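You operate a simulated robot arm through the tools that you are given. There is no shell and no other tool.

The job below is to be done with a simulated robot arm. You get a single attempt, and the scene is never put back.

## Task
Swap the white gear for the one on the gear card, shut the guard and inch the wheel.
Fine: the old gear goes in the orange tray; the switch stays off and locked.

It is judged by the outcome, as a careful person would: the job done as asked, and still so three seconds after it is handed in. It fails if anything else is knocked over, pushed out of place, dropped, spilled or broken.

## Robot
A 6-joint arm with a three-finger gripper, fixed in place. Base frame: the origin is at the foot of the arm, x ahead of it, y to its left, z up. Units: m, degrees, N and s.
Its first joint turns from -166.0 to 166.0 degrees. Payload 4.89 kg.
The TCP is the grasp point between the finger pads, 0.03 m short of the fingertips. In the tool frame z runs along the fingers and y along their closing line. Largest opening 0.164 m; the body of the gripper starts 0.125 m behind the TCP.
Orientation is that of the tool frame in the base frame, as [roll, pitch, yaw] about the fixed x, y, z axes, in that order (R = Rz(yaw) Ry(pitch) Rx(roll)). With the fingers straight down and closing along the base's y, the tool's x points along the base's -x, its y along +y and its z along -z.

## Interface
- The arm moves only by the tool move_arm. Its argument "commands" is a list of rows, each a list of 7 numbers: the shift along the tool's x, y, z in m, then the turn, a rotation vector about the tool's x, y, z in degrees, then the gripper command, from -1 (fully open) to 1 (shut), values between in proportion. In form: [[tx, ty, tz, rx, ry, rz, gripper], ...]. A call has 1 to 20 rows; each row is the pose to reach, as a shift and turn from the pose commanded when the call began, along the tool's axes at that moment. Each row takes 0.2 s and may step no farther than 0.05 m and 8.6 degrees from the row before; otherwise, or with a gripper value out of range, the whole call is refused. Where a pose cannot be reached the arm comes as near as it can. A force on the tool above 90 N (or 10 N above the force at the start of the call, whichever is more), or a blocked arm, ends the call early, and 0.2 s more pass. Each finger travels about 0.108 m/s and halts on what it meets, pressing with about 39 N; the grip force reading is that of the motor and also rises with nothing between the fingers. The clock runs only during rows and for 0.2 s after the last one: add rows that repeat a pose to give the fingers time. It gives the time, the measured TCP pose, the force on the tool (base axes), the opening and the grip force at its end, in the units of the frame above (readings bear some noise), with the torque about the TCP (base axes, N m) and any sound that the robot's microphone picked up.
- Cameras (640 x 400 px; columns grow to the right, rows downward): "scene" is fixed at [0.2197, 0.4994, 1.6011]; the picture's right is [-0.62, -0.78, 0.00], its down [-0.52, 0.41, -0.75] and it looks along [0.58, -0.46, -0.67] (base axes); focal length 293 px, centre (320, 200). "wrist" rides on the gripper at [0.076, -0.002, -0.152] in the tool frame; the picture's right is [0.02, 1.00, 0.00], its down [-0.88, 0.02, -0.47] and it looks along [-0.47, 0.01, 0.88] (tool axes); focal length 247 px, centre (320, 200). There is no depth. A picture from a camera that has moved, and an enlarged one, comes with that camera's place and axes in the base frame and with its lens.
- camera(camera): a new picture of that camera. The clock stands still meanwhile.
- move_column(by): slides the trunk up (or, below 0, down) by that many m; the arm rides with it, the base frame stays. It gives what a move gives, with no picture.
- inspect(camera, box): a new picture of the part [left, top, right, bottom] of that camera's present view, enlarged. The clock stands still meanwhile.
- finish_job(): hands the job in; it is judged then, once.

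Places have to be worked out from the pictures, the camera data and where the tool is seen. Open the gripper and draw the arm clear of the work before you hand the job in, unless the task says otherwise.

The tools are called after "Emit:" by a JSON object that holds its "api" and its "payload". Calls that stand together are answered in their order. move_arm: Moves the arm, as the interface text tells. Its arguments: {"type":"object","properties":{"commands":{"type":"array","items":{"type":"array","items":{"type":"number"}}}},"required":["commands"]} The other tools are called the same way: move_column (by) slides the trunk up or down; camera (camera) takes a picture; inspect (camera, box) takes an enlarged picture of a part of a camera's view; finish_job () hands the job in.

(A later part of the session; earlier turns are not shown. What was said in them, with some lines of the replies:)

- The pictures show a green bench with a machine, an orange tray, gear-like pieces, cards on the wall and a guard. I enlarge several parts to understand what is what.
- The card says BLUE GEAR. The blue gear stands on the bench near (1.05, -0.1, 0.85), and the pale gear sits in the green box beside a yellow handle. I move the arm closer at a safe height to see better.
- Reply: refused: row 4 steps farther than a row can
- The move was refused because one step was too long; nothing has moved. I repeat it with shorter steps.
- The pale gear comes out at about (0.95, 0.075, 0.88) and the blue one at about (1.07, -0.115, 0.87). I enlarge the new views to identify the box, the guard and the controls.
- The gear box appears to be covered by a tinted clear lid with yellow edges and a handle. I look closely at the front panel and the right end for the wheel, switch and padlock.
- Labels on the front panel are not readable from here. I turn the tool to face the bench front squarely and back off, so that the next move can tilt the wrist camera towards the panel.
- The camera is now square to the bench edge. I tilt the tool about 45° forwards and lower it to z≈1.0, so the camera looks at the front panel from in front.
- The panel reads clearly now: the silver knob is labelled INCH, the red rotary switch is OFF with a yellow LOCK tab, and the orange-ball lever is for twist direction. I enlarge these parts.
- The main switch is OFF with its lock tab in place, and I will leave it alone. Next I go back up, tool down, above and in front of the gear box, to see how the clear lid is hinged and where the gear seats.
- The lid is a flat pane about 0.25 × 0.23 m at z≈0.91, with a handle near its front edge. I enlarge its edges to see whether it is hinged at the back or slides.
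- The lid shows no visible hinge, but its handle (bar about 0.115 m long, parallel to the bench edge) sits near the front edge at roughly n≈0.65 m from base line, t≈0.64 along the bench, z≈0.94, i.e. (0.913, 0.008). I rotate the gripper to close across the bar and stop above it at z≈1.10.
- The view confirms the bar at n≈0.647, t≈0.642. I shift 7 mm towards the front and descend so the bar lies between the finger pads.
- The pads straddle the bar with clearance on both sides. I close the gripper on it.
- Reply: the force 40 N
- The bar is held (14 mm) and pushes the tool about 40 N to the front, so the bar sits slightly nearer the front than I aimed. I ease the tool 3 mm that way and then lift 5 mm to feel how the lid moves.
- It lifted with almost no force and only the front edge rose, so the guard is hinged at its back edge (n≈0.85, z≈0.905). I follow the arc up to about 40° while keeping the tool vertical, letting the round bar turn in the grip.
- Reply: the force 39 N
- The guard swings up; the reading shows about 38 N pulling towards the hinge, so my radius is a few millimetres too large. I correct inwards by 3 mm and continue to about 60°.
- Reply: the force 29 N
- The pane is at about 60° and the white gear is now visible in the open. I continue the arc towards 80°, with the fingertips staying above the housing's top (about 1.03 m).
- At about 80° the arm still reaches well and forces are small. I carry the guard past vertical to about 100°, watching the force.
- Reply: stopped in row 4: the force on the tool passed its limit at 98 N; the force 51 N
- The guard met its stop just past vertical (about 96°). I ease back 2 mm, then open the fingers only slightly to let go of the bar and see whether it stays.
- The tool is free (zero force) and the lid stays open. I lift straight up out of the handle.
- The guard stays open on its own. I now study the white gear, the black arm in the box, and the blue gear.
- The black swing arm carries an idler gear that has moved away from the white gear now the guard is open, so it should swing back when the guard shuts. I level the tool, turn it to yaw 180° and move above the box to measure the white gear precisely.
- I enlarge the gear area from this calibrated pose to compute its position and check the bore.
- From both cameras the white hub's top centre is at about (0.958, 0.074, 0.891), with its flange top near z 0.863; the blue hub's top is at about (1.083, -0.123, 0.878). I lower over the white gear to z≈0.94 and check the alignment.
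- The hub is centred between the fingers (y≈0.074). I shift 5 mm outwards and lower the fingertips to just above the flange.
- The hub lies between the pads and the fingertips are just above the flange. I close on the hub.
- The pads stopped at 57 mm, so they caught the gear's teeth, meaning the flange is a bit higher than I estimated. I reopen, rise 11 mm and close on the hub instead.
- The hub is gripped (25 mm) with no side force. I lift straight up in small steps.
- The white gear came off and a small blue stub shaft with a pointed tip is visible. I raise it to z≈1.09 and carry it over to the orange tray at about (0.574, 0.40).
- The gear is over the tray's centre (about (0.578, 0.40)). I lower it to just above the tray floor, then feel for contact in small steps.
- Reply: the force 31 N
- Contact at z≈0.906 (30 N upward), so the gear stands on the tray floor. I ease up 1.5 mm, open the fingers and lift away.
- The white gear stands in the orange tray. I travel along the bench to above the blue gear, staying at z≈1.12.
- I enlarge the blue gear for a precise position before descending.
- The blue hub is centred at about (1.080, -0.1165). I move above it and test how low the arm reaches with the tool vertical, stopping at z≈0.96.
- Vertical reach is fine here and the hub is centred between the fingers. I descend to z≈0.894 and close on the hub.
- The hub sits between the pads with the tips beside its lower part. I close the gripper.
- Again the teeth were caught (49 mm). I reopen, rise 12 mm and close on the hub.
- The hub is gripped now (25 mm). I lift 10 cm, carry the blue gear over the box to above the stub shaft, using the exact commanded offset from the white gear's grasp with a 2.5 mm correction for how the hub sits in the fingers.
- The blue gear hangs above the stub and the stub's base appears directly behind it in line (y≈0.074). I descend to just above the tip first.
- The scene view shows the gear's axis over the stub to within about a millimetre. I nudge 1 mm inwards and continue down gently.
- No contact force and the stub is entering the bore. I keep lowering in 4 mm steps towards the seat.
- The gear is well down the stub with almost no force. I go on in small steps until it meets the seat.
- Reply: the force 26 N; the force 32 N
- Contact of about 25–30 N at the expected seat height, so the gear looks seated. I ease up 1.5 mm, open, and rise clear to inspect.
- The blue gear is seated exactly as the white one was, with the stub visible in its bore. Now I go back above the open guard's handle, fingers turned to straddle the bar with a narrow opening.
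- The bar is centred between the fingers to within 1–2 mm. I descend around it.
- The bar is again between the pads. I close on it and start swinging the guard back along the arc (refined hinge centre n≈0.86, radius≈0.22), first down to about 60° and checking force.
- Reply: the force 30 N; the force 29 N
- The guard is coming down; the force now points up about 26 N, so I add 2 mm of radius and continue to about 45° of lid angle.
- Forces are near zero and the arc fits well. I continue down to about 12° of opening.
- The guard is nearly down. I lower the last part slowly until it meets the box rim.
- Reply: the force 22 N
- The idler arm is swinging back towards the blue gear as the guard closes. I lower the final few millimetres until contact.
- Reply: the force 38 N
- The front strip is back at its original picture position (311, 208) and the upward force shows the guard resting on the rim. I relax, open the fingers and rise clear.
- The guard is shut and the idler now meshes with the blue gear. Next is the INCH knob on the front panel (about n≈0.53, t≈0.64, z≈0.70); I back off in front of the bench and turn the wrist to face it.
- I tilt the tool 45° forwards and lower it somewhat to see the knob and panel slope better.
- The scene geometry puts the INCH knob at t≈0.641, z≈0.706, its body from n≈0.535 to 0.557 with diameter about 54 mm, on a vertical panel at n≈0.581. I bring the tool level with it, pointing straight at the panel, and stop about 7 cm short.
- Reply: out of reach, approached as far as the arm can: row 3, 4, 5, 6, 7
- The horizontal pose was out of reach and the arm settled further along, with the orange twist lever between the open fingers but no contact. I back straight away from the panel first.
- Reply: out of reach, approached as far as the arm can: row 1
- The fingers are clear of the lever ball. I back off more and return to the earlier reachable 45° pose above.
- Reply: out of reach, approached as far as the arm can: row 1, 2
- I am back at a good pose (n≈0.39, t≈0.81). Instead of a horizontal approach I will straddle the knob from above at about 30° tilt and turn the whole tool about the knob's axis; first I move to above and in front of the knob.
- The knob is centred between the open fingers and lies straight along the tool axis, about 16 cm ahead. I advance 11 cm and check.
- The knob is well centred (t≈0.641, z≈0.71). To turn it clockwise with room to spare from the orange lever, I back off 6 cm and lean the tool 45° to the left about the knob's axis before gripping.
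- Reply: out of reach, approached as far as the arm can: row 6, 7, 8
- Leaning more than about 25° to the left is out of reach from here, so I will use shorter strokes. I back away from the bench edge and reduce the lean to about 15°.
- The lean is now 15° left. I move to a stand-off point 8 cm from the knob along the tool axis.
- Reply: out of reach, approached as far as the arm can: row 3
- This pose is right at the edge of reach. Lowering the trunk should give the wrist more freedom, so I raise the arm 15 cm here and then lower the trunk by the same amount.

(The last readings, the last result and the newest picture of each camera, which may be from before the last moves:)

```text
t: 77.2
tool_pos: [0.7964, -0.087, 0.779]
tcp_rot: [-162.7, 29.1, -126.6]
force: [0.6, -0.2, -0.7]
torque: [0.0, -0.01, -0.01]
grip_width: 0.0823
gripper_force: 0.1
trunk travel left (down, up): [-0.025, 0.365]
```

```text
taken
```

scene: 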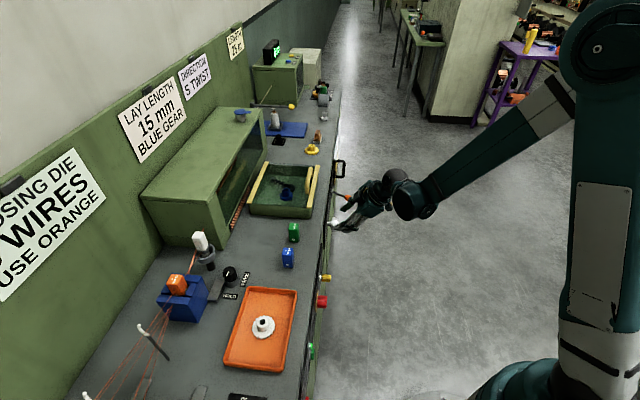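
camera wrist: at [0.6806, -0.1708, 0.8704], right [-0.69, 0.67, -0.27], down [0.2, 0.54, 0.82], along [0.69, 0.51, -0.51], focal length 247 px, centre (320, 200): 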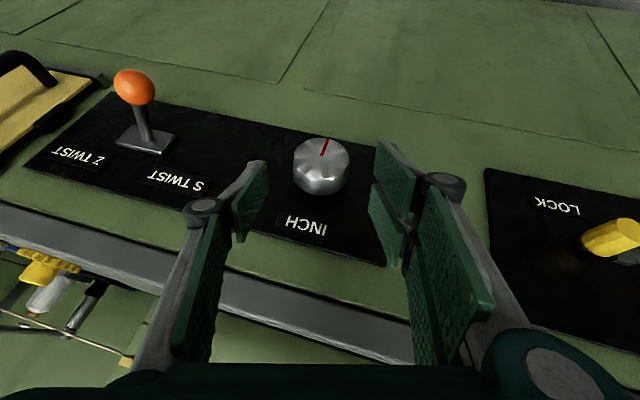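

With the trunk lowered I test the horizontal approach again, staying well back (n≈0.42): first I take out the lean.

Emit:
{"api": "move_arm", "payload": {"commands": [[0.0438, -0.0039, -0.0062, -6.5, 0, 3.75, 0], [0.0876, -0.0077, -0.0123, -13, 0, 7.5, 0]]}}

Emit:
{"api": "move_arm", "payload": {"commands": [[0.003, 0, 0.005, 0, -7.5, 0, 0], [0.006, 0, 0.01, 0, -15, 0, 0], [0.009, 0, 0.015, 0, -22.5, 0, 0], [0.012, 0, 0.02, 0, -30, 0, 0]]}}

```text
t: 77.8
tool_pos: [0.7511, -0.1545, 0.7481]
tcp_rot: [179.9, 30.1, -135.0]
force: [-0.6, 1.9, 0.5]
torque: [-0.26, -0.08, -0.12]
grip_width: 0.082
gripper_force: 0.2
trunk travel left (down, up): [-0.025, 0.365]
```

```text
t: 78.8
tool_pos: [0.75, -0.1552, 0.7265]
tcp_rot: [-179.8, 60.1, -135.0]
force: [-1.3, 1.0, 1.8]
torque: [-0.18, 0.03, -0.15]
grip_width: 0.0821
gripper_force: 0.0
trunk travel left (down, up): [-0.025, 0.365]
```

60° of tilt works here with the trunk down. I continue to the full 90°.

Emit:
{"api": "move_arm", "payload": {"commands": [[0.004, 0, 0.002, 0, -7.5, 0, 0], [0.008, 0, 0.0045, 0, -15, 0, 0], [0.012, 0, 0.007, 0, -22.5, 0, 0], [0.0156, 0, 0.009, 0, -30, 0, 0]]}}

Emit:
{"api": "camera", "payload": {"camera": "wrist"}}

Emit:
{"api": "inspect", "payload": {"camera": "scene", "box": [290, 150, 440, 280]}}

```text
t: 79.8
tool_pos: [0.824, -0.2099, 0.7694]
tcp_rot: [-147.7, 89.8, -102.3]
force: [-2.1, 1.5, 1.6]
torque: [-0.19, 0.21, -0.26]
grip_width: 0.0822
gripper_force: 0.0
out of reach, approached as far as the arm can: row 1, 2, 3, 4
trunk travel left (down, up): [-0.025, 0.365]
```

```text
taken
camera wrist: at [0.7184, -0.319, 0.6943], right [-0.71, 0.7, -0.02], down [-0.34, -0.32, 0.88], along [0.61, 0.64, 0.47], focal length 247 px, centre (320, 200)
```

wrist: 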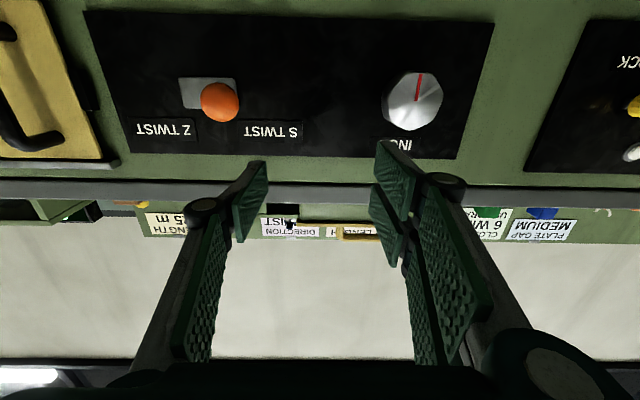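

```text
3.08 times, centred on (365, 215) of scene
camera zoom: at [0.2197, 0.4994, 1.6011], right [-0.62, -0.78, 0.0], down [-0.52, 0.41, -0.75], along [0.58, -0.46, -0.67], focal length 901 px, centre (182, 154)
```

zoom: 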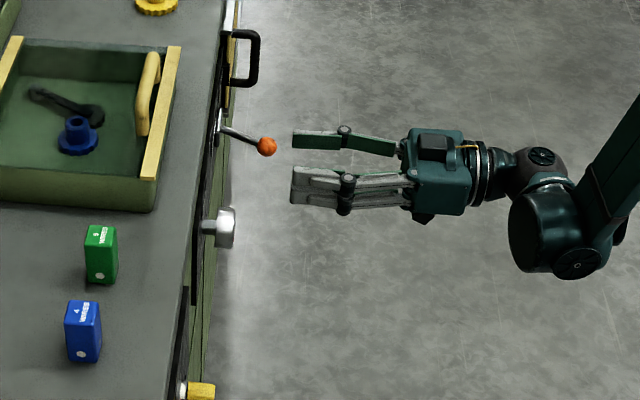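

Full horizontal still falls short, but 60° is reachable here. I go back to 60° tilt at t≈0.641, in line with the knob; a clockwise turn will swing the wrist to the right, where there is more reach.

Emit:
{"api": "move_arm", "payload": {"commands": [[0, 0, 0, 0, 7.5, 0, 0], [0, 0.01, 0, 0, 15, 0, 0], [0.003, 0.04, 0, 0, 22.5, 0, 0], [0.006, 0.065, 0.005, 0, 30, 0, 0], [0.01, 0.09, 0.01, 0, 30, 0, 0]]}}

Emit:
{"api": "camera", "payload": {"camera": "wrist"}}

```text
t: 81.0
tool_pos: [0.7683, -0.1386, 0.757]
tcp_rot: [-179.8, 60.0, -135.1]
force: [0.5, -0.8, -0.5]
torque: [0.14, -0.04, 0.15]
grip_width: 0.082
gripper_force: 0.0
trunk travel left (down, up): [-0.025, 0.365]
```

```text
taken
camera wrist: at [0.6488, -0.2598, 0.7668], right [-0.71, 0.7, -0.02], down [0.01, 0.04, 1.0], along [0.7, 0.71, -0.03], focal length 247 px, centre (320, 200)
```

wrist: 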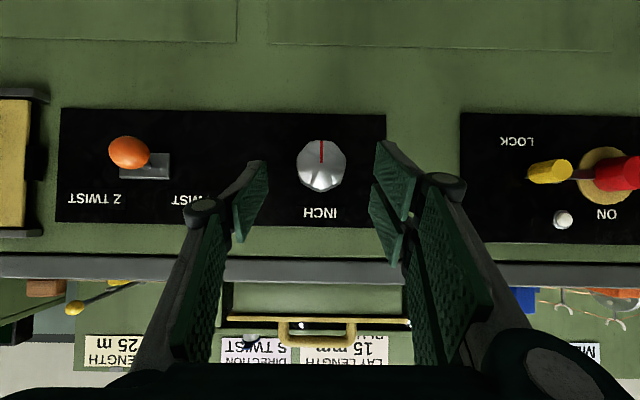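

From this nearly square view the knob's centre is at t≈0.6405, z≈0.719. I advance so the pads sit either side of the knob with the tips about 1 cm short of the panel.

Emit:
{"api": "move_arm", "payload": {"commands": [[-0.0042, 0.0005, 0.0326, 0, 0, 0, 0], [-0.0084, 0.001, 0.0652, 0, 0, 0, 0], [-0.0115, 0.001, 0.088, 0, 0, 0, 0], [-0.0126, 0.001, 0.0978, 0, 0, 0, 0]]}}

Emit:
{"api": "camera", "payload": {"camera": "wrist"}}

Emit:
{"api": "inspect", "payload": {"camera": "scene", "box": [300, 180, 380, 260]}}

```text
t: 82.0
tool_pos: [0.8323, -0.0734, 0.7185]
tcp_rot: [-179.9, 60.1, -135.0]
force: [-0.5, -0.6, -0.4]
torque: [-0.04, -0.03, -0.01]
grip_width: 0.0822
gripper_force: 0.1
trunk travel left (down, up): [-0.025, 0.365]
```

```text
taken
camera wrist: at [0.7123, -0.1942, 0.73], right [-0.71, 0.7, -0.02], down [0.01, 0.04, 1.0], along [0.7, 0.71, -0.03], focal length 247 px, centre (320, 200)
```

wrist: 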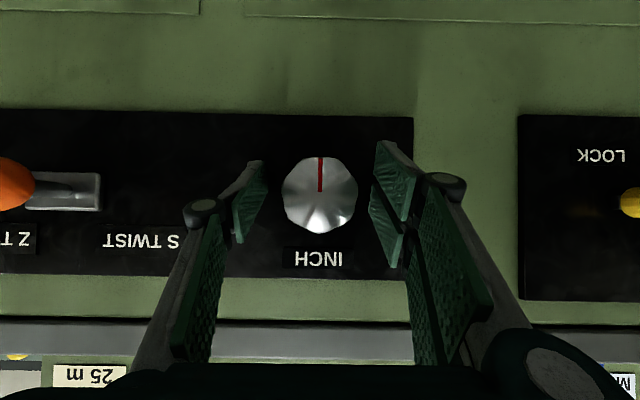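

```text
5.00 times, centred on (340, 220) of scene
camera zoom: at [0.2197, 0.4994, 1.6011], right [-0.62, -0.78, 0.0], down [-0.52, 0.41, -0.75], along [0.58, -0.46, -0.67], focal length 1465 px, centre (220, 100)
```

zoom: 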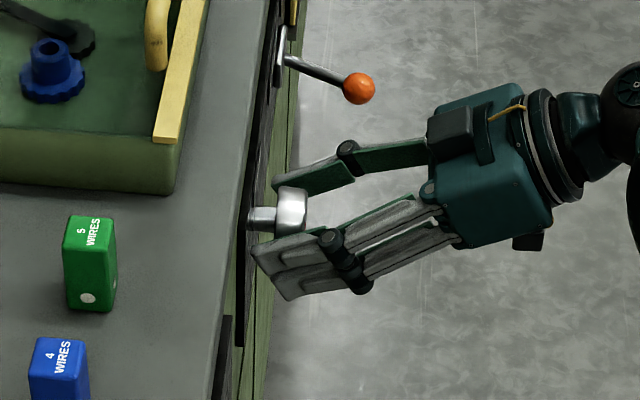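

The knob sits centred between the pads. I close on it.

Emit:
{"api": "move_arm", "payload": {"commands": [[0, 0, 0, 0, 0, 0, 0.3], [0, 0, 0, 0, 0, 0, 0.6], [0, 0, 0, 0, 0, 0, 0.8], [0, 0, 0, 0, 0, 0, 0.8]]}}

Emit:
{"api": "inspect", "payload": {"camera": "wrist", "box": [260, 130, 390, 270]}}

```text
t: 83.0
tool_pos: [0.8317, -0.0749, 0.7201]
tcp_rot: [180.0, 60.1, -135.0]
force: [-29.4, -20.4, 0.2]
torque: [-0.06, 0.03, 0.43]
grip_width: 0.0566
gripper_force: 44.9
trunk travel left (down, up): [-0.025, 0.365]
```

```text
2.86 times, centred on (325, 200) of wrist
camera zoom: at [0.7116, -0.195, 0.7302], right [-0.71, 0.7, -0.02], down [0.01, 0.03, 1.0], along [0.7, 0.71, -0.03], focal length 706 px, centre (306, 200)
```

zoom: 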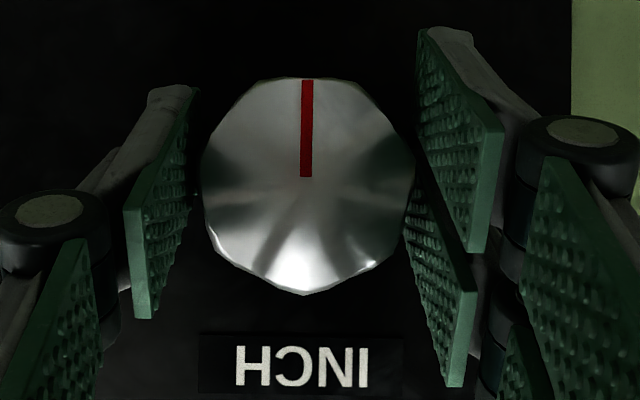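

The knob is gripped (57 mm) but pushes back about 36 N along its axis, so the tips may be touching the panel or the knob is pressed. I ease back 3 mm and read again.

Emit:
{"api": "move_arm", "payload": {"commands": [[0.0008, 0, -0.0013, 0, 0, 0, 0.8], [0.0015, 0, -0.0026, 0, 0, 0, 0.8], [0.0015, 0, -0.0026, 0, 0, 0, 0.8]]}}

Emit:
{"api": "inspect", "payload": {"camera": "scene", "box": [310, 195, 360, 240]}}

```text
t: 83.8
tool_pos: [0.8312, -0.0748, 0.7193]
tcp_rot: [-179.8, 60.1, -135.0]
force: [24.9, 13.4, 12.8]
torque: [0.25, -0.27, -0.09]
grip_width: 0.0566
gripper_force: 45.1
trunk travel left (down, up): [-0.025, 0.365]
```

```text
8.89 times, centred on (335, 218) of scene
camera zoom: at [0.2197, 0.4994, 1.6011], right [-0.62, -0.78, 0.0], down [-0.52, 0.41, -0.75], along [0.58, -0.46, -0.67], focal length 2604 px, centre (187, 44)
```

zoom: 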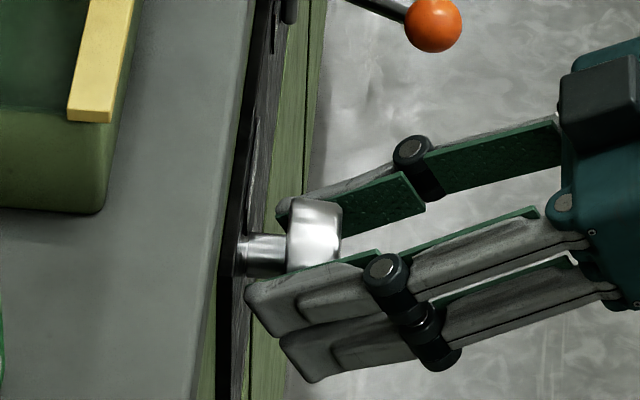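

The force flipped to a 27 N pull, so neutral is about halfway; the knob is firmly held. I set that and start turning clockwise about the knob's axis, 15° first.

Emit:
{"api": "move_arm", "payload": {"commands": [[-0.0006, 0, 0.0011, 0, 0, 0, 0.8], [-0.0006, 0, 0.0011, -2.5, 0, 4.33, 0.8], [-0.0006, 0, 0.0011, -5, 0, 8.66, 0.8], [-0.0006, 0, 0.0011, -7.5, 0, 13, 0.8]]}}

Emit:
{"api": "inspect", "payload": {"camera": "wrist", "box": [260, 130, 390, 270]}}

Emit:
{"api": "inspect", "payload": {"camera": "scene", "box": [245, 155, 325, 220]}}

```text
t: 84.8
tool_pos: [0.8294, -0.0747, 0.7181]
tcp_rot: [151.7, 56.8, -159.4]
force: [10.7, 8.3, 15.8]
torque: [0.34, -0.34, -0.11]
grip_width: 0.0568
gripper_force: 44.6
trunk travel left (down, up): [-0.025, 0.365]
```

```text
2.86 times, centred on (325, 200) of wrist
camera zoom: at [0.7122, -0.1975, 0.7286], right [-0.69, 0.68, 0.24], down [0.19, -0.15, 0.97], along [0.7, 0.72, -0.03], focal length 706 px, centre (306, 200)
```

zoom: 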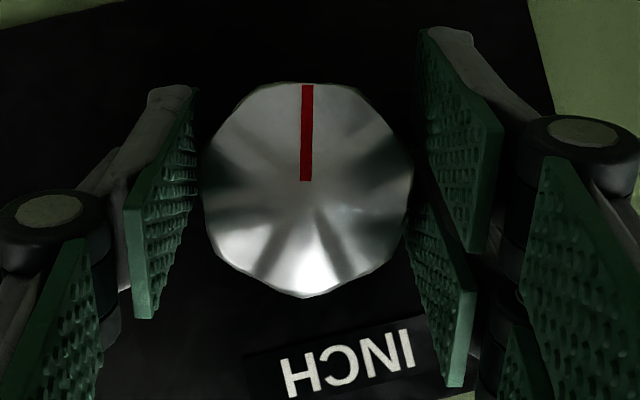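

```text
6.15 times, centred on (285, 188) of scene
camera zoom: at [0.2197, 0.4994, 1.6011], right [-0.62, -0.78, 0.0], down [-0.52, 0.41, -0.75], along [0.58, -0.46, -0.67], focal length 1803 px, centre (535, 277)
```

zoom: 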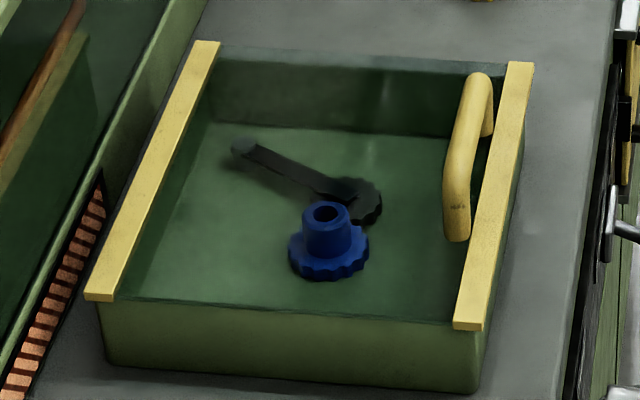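

The knob turns with the gripper (its label appears tilted relative to the pointer) and the wire rotor inside the housing has moved, so the wheel is being driven. I continue clockwise another 24°.

Emit:
{"api": "move_arm", "payload": {"commands": [[-0.0008, 0.0003, -0.0005, -4, 0, 6.93, 0.8], [-0.0008, 0.0003, -0.0005, -8, 0, 13.86, 0.8], [-0.0008, 0.0003, -0.0005, -12, 0, 20.8, 0.8]]}}

Emit:
{"api": "inspect", "payload": {"camera": "wrist", "box": [260, 130, 390, 270]}}

Emit:
{"api": "camera", "payload": {"camera": "scene"}}

```text
t: 85.6
tool_pos: [0.8295, -0.0747, 0.7189]
tcp_rot: [121.7, 42.3, 177.4]
force: [-8.8, 8.6, -8.4]
torque: [0.18, -0.22, 0.37]
grip_width: 0.0569
gripper_force: 44.7
trunk travel left (down, up): [-0.025, 0.365]
```

```text
2.86 times, centred on (325, 200) of wrist
camera zoom: at [0.7144, -0.1997, 0.7264], right [-0.56, 0.55, 0.62], down [0.46, -0.41, 0.79], along [0.69, 0.73, -0.02], focal length 706 px, centre (306, 200)
```

zoom: 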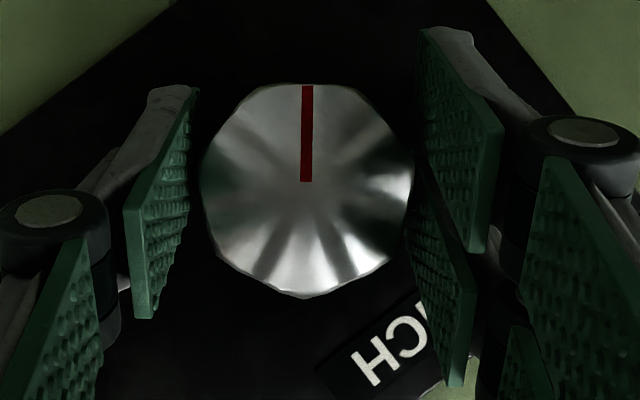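

```text
taken
```

scene: 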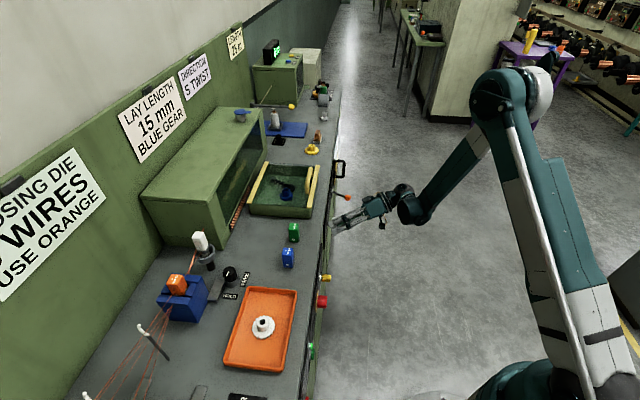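

About 39° done with low forces. I check the clearance to the orange lever and the gear teeth before going further.

Emit:
{"api": "inspect", "payload": {"camera": "scene", "box": [300, 170, 400, 250]}}

Emit:
{"api": "inspect", "payload": {"camera": "scene", "box": [245, 155, 325, 220]}}

```text
5.00 times, centred on (350, 210) of scene
camera zoom: at [0.2197, 0.4994, 1.6011], right [-0.62, -0.78, 0.0], down [-0.52, 0.41, -0.75], along [0.58, -0.46, -0.67], focal length 1465 px, centre (170, 150)
```

zoom: 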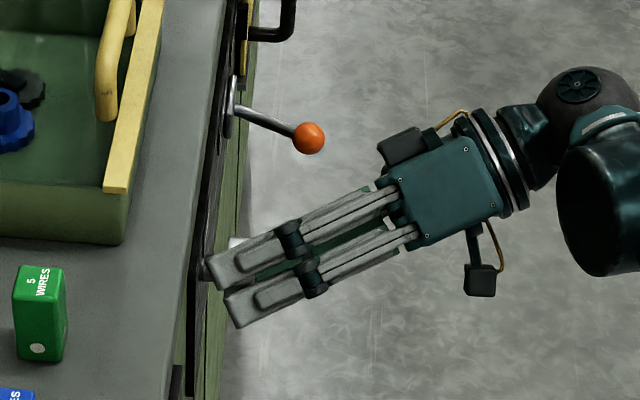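

```text
6.15 times, centred on (285, 188) of scene
camera zoom: at [0.2197, 0.4994, 1.6011], right [-0.62, -0.78, 0.0], down [-0.52, 0.41, -0.75], along [0.58, -0.46, -0.67], focal length 1803 px, centre (535, 277)
```

zoom: 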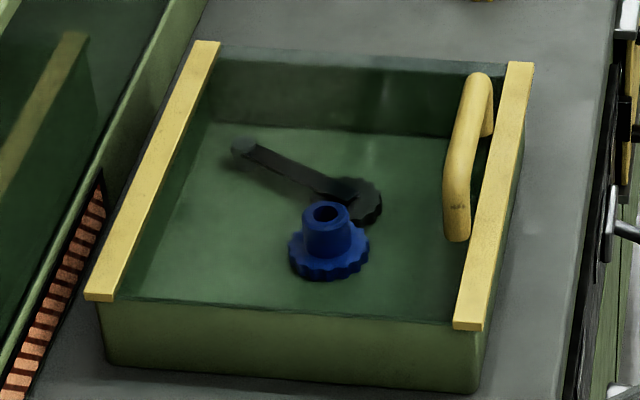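

There is ample clearance. I turn another 24° clockwise.

Emit:
{"api": "move_arm", "payload": {"commands": [[0, 0, 0, -4, 0, 6.93, 0.8], [0, 0, 0, -8, 0, 13.86, 0.8], [0, 0, 0, -12, 0, 20.8, 0.8]]}}

Emit:
{"api": "camera", "payload": {"camera": "wrist"}}

Emit:
{"api": "inspect", "payload": {"camera": "scene", "box": [270, 150, 400, 250]}}

```text
t: 86.4
tool_pos: [0.8292, -0.0741, 0.7192]
tcp_rot: [104.1, 23.1, 167.8]
force: [-28.5, 7.0, -12.5]
torque: [-0.61, 0.57, 0.54]
grip_width: 0.0568
gripper_force: 45.3
trunk travel left (down, up): [-0.025, 0.365]
```

```text
taken
camera wrist: at [0.716, -0.2009, 0.7233], right [-0.34, 0.32, 0.88], down [0.64, -0.6, 0.47], along [0.68, 0.73, 0.0], focal length 247 px, centre (320, 200)
```

wrist: 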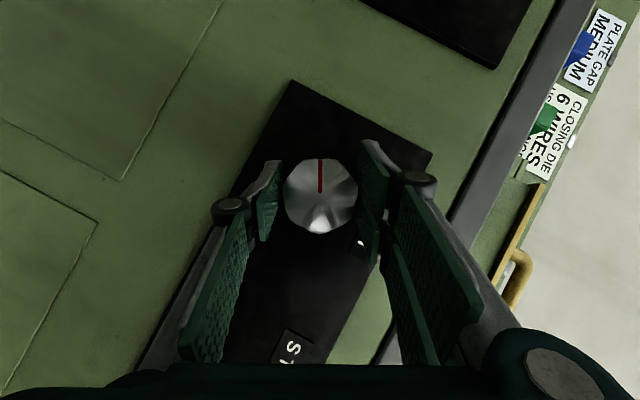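

```text
4.00 times, centred on (335, 200) of scene
camera zoom: at [0.2197, 0.4994, 1.6011], right [-0.62, -0.78, 0.0], down [-0.52, 0.41, -0.75], along [0.58, -0.46, -0.67], focal length 1172 px, centre (260, 200)
```

zoom: 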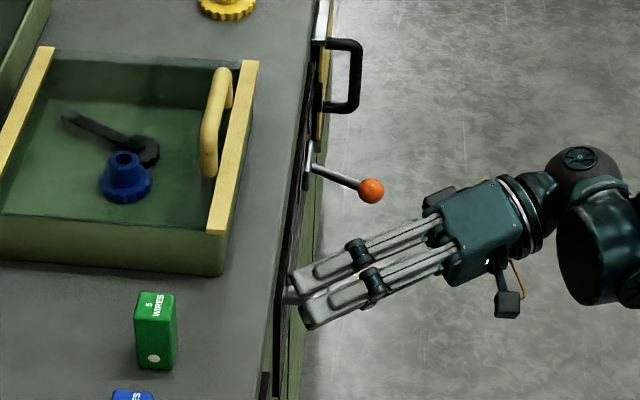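

63° so far; a sideways force of about 25 N suggests 1 mm misalignment, which I correct while turning another 24°.

Emit:
{"api": "move_arm", "payload": {"commands": [[0.0009, 0.0005, 0.0005, -4, 0, 6.93, 0.8], [0.0009, 0.0005, 0.0005, -8, 0, 13.86, 0.8], [0.0009, 0.0005, 0.0005, -12, 0, 20.8, 0.8]]}}

Emit:
{"api": "camera", "payload": {"camera": "wrist"}}

Emit:
{"api": "camera", "payload": {"camera": "scene"}}

```text
t: 87.2
tool_pos: [0.8307, -0.0731, 0.7198]
tcp_rot: [91.4, 2.6, 164.7]
force: [-2.6, 1.8, -0.6]
torque: [0.15, -0.09, 0.43]
grip_width: 0.0569
gripper_force: 44.8
trunk travel left (down, up): [-0.025, 0.365]
```

```text
taken
camera wrist: at [0.7165, -0.2009, 0.7194], right [-0.06, 0.04, 1.0], down [0.72, -0.69, 0.07], along [0.69, 0.73, 0.01], focal length 247 px, centre (320, 200)
```

wrist: 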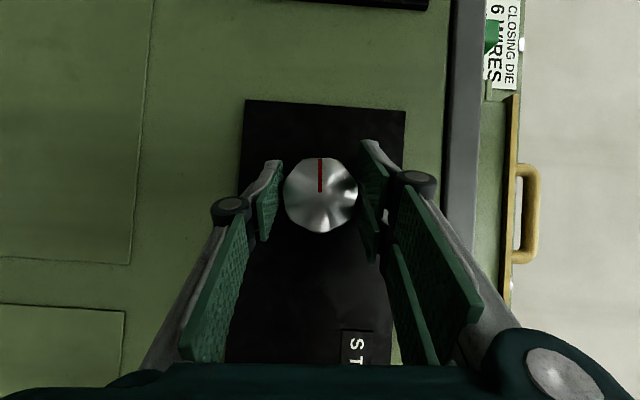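

```text
taken
```

scene: 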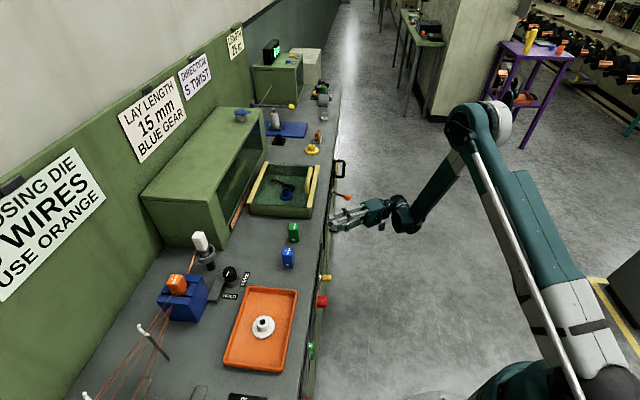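

The knob has turned 87° clockwise. I check the gears, housing rotor and the counter for signs that the wheel moved.

Emit:
{"api": "inspect", "payload": {"camera": "scene", "box": [245, 155, 325, 220]}}

Emit:
{"api": "inspect", "payload": {"camera": "scene", "box": [140, 100, 290, 250]}}

Emit:
{"api": "inspect", "payload": {"camera": "scene", "box": [235, 25, 335, 130]}}

```text
6.15 times, centred on (285, 188) of scene
camera zoom: at [0.2197, 0.4994, 1.6011], right [-0.62, -0.78, 0.0], down [-0.52, 0.41, -0.75], along [0.58, -0.46, -0.67], focal length 1803 px, centre (535, 277)
```

zoom: 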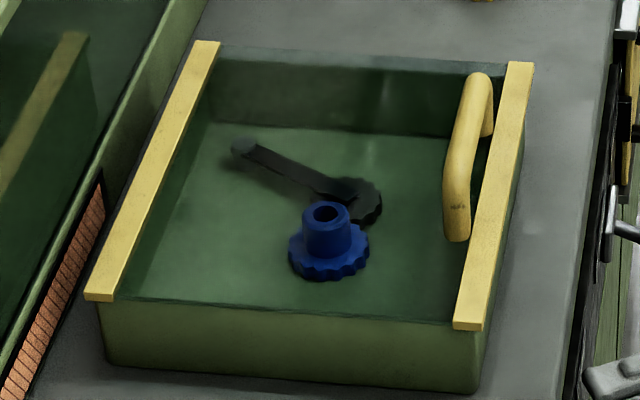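

```text
2.67 times, centred on (215, 175) of scene
camera zoom: at [0.2197, 0.4994, 1.6011], right [-0.62, -0.78, 0.0], down [-0.52, 0.41, -0.75], along [0.58, -0.46, -0.67], focal length 781 px, centre (600, 267)
```

zoom: 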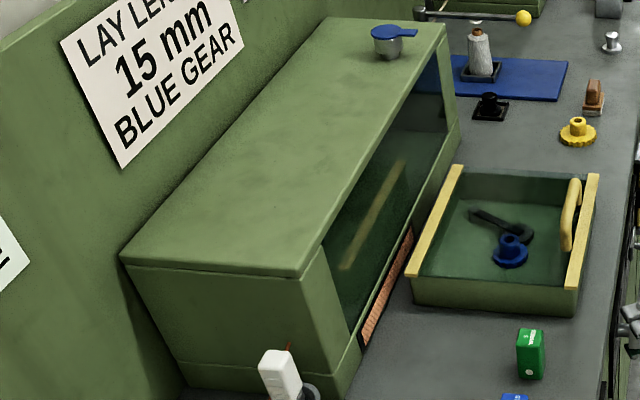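

```text
3.81 times, centred on (285, 78) of scene
camera zoom: at [0.2197, 0.4994, 1.6011], right [-0.62, -0.78, 0.0], down [-0.52, 0.41, -0.75], along [0.58, -0.46, -0.67], focal length 1116 px, centre (453, 667)
```

zoom: 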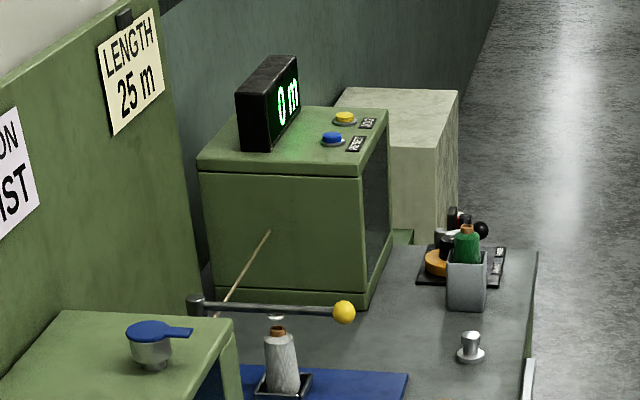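

The sample strip on the housing now shows a finer lay than before, so the inch with the blue gear took effect. I release the knob and withdraw straight back from the panel.

Emit:
{"api": "move_arm", "payload": {"commands": [[0, 0, 0, 0, 0, 0, 0.6], [0, 0, 0, 0, 0, 0, 0.2], [0, 0, 0, 0, 0, 0, 0], [0, 0, 0, 0, 0, 0, 0], [0.01, 0, -0.0173, 0, 0, 0, 0], [0.025, 0, -0.0433, 0, 0, 0, 0], [0.045, 0, -0.078, 0, 0, 0, 0], [0.065, 0, -0.1126, 0, 0, 0, 0]]}}

Emit:
{"api": "camera", "payload": {"camera": "wrist"}}

Emit:
{"api": "inspect", "payload": {"camera": "scene", "box": [270, 150, 400, 250]}}

```text
t: 89.0
tool_pos: [0.7371, -0.1652, 0.7202]
tcp_rot: [91.5, 2.5, 164.9]
force: [0.6, 0.8, -0.5]
torque: [0.02, -0.02, 0.08]
grip_width: 0.082
gripper_force: 0.0
trunk travel left (down, up): [-0.025, 0.365]
```

```text
taken
camera wrist: at [0.6233, -0.2917, 0.7194], right [-0.06, 0.04, 1.0], down [0.73, -0.68, 0.07], along [0.69, 0.73, 0.01], focal length 247 px, centre (320, 200)
```

wrist: 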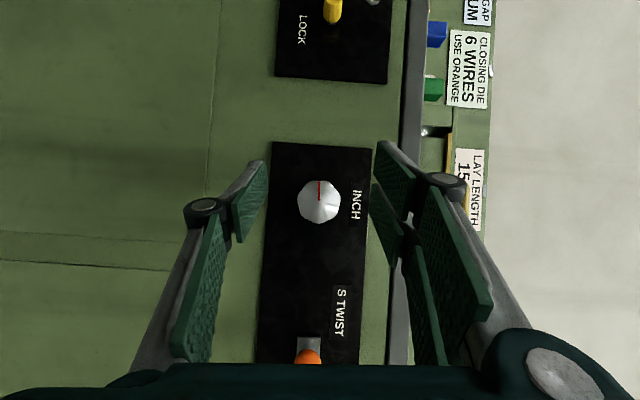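

```text
4.00 times, centred on (335, 200) of scene
camera zoom: at [0.2197, 0.4994, 1.6011], right [-0.62, -0.78, 0.0], down [-0.52, 0.41, -0.75], along [0.58, -0.46, -0.67], focal length 1172 px, centre (260, 200)
```

zoom: 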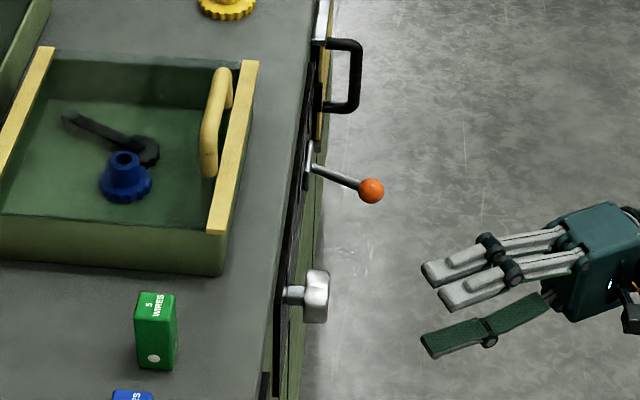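

The knob stays where it was turned and everything around it is undisturbed. I withdraw further and raise the arm well clear of the bench.

Emit:
{"api": "move_arm", "payload": {"commands": [[0.02, 0, -0.0346, 0, 0, 0, 0], [0.04, 0, -0.0693, 0, 0, 0, 0], [0.04, 0.045, -0.0693, 0, 0, 0, 0], [0.04, 0.09, -0.0693, 0, 0, 0, 0], [0.04, 0.135, -0.0693, 0, 0, 0, 0], [0.04, 0.18, -0.0693, 0, 0, 0, 0], [0.04, 0.225, -0.0693, 0, 0, 0, 0], [0.04, 0.27, -0.0693, 0, 0, 0, 0]]}}

Emit:
{"api": "camera", "payload": {"camera": "scene"}}

Emit:
{"api": "camera", "payload": {"camera": "wrist"}}

Emit:
{"api": "inspect", "payload": {"camera": "scene", "box": [205, 150, 285, 240]}}

Emit:
{"api": "inspect", "payload": {"camera": "scene", "box": [200, 250, 350, 380]}}

```text
t: 90.8
tool_pos: [0.6769, -0.2054, 0.9884]
tcp_rot: [91.5, 2.6, 164.5]
force: [0.6, -0.8, -1.5]
torque: [0.2, -0.05, 0.24]
grip_width: 0.0819
gripper_force: 0.1
out of reach, approached as far as the arm can: row 2, 3, 4, 5, 6, 7, 8
trunk travel left (down, up): [-0.025, 0.365]
```

```text
taken
```

scene: 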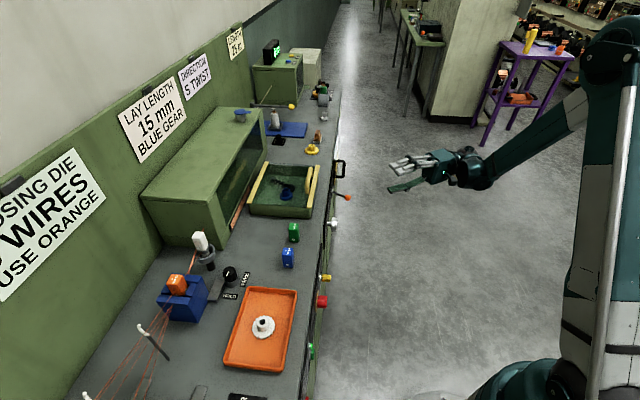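

```text
taken
camera wrist: at [0.5623, -0.3303, 0.9884], right [-0.06, 0.04, 1.0], down [0.72, -0.69, 0.07], along [0.69, 0.72, 0.01], focal length 247 px, centre (320, 200)
```

wrist: 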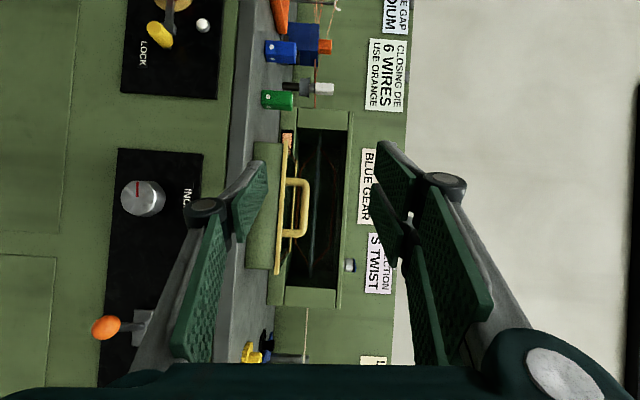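

```text
4.44 times, centred on (245, 195) of scene
camera zoom: at [0.2197, 0.4994, 1.6011], right [-0.62, -0.78, 0.0], down [-0.52, 0.41, -0.75], along [0.58, -0.46, -0.67], focal length 1302 px, centre (653, 222)
```

zoom: 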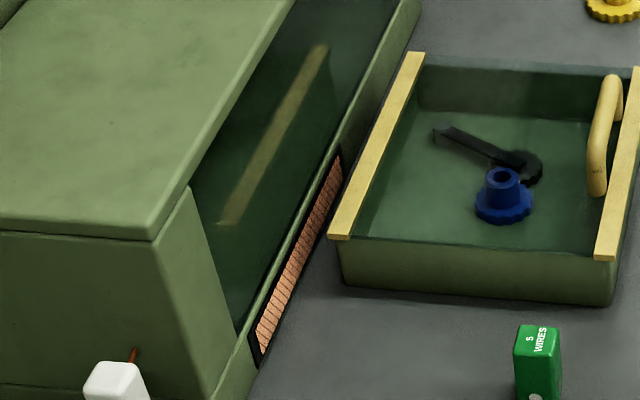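

```text
3.08 times, centred on (275, 315) of scene
camera zoom: at [0.2197, 0.4994, 1.6011], right [-0.62, -0.78, 0.0], down [-0.52, 0.41, -0.75], along [0.58, -0.46, -0.67], focal length 901 px, centre (458, -154)
```

zoom: 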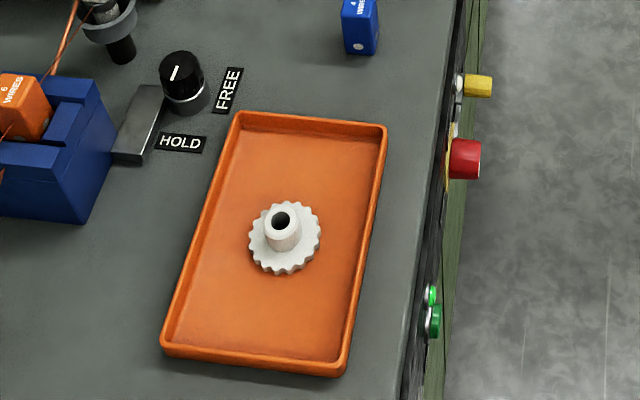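

The final state looks right: the blue gear is meshed under the shut guard, the white gear is in the orange tray, the switch is OFF with the yellow lock in place, and the arm is clear. I open the gripper fully and take a last look.

Emit:
{"api": "move_arm", "payload": {"commands": [[0, 0, 0, 0, 0, 0, -0.5], [0, 0, 0, 0, 0, 0, -1], [0, 0, 0, 0, 0, 0, -1], [0, 0, 0, 0, 0, 0, -1]]}}

Emit:
{"api": "camera", "payload": {"camera": "scene"}}

Emit:
{"api": "inspect", "payload": {"camera": "wrist", "box": [60, 0, 260, 220]}}

```text
t: 91.8
tool_pos: [0.6772, -0.2036, 0.989]
tcp_rot: [91.4, 2.6, 164.3]
force: [0.4, -0.1, 0.3]
torque: [-0.02, 0.01, 0.01]
grip_width: 0.1642
gripper_force: 0.2
trunk travel left (down, up): [-0.025, 0.365]
```

```text
taken
```

scene: 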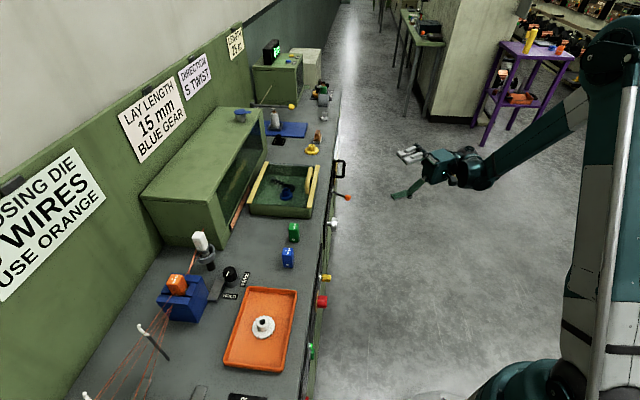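

```text
1.82 times, centred on (160, 110) of wrist
camera zoom: at [0.5617, -0.3299, 0.9886], right [-0.06, 0.04, 1.0], down [0.72, -0.69, 0.07], along [0.69, 0.72, 0.01], focal length 449 px, centre (611, 364)
```

zoom: 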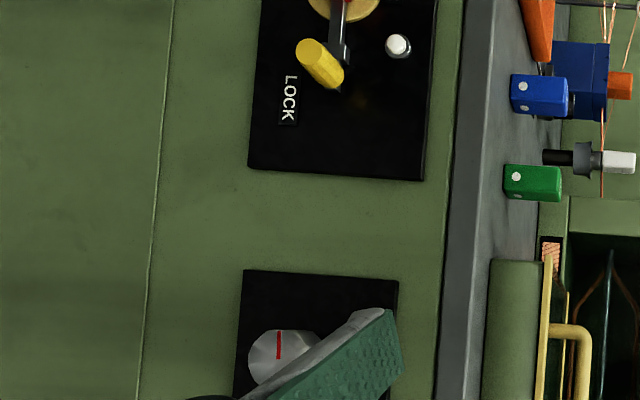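

Everything is stable: the guard is shut over the meshed blue gear, the white gear is in the tray, the knob has been inched, the switch is untouched and locked, and the arm is clear. I hand the job in.

Emit:
{"api": "finish_job", "payload": {}}

```text
The job is handed in.
```

I swapped the white gear for the blue one shown on the gear card, shut the guard and inched the wheel. The job has been handed in.

- **Gear swap:** The card read "15 mm, BLUE GEAR". The blue gear is fully down on the shaft, and the white gear stands in the orange tray.
- **Guard:** It is closed. The swing-arm gear that moved aside when I opened it swung back against the blue gear.
- **Inching:** I turned the INCH knob about 87° clockwise and left it there. The rotor in the housing moved, and the sample strip on the housing now shows a finer lay. I chose the direction and amount myself, because neither the panel nor the card gives them.
- **Switch:** I did not touch it. It is still off with the yellow lock in place.

Nothing was knocked over or pushed out of place. At one point the arm settled with the twist-direction lever between its open fingers, but it did not touch it. I lowered the trunk by 0.15 m to reach the knob and left it there; the gripper is open and the arm is clear of the bench.
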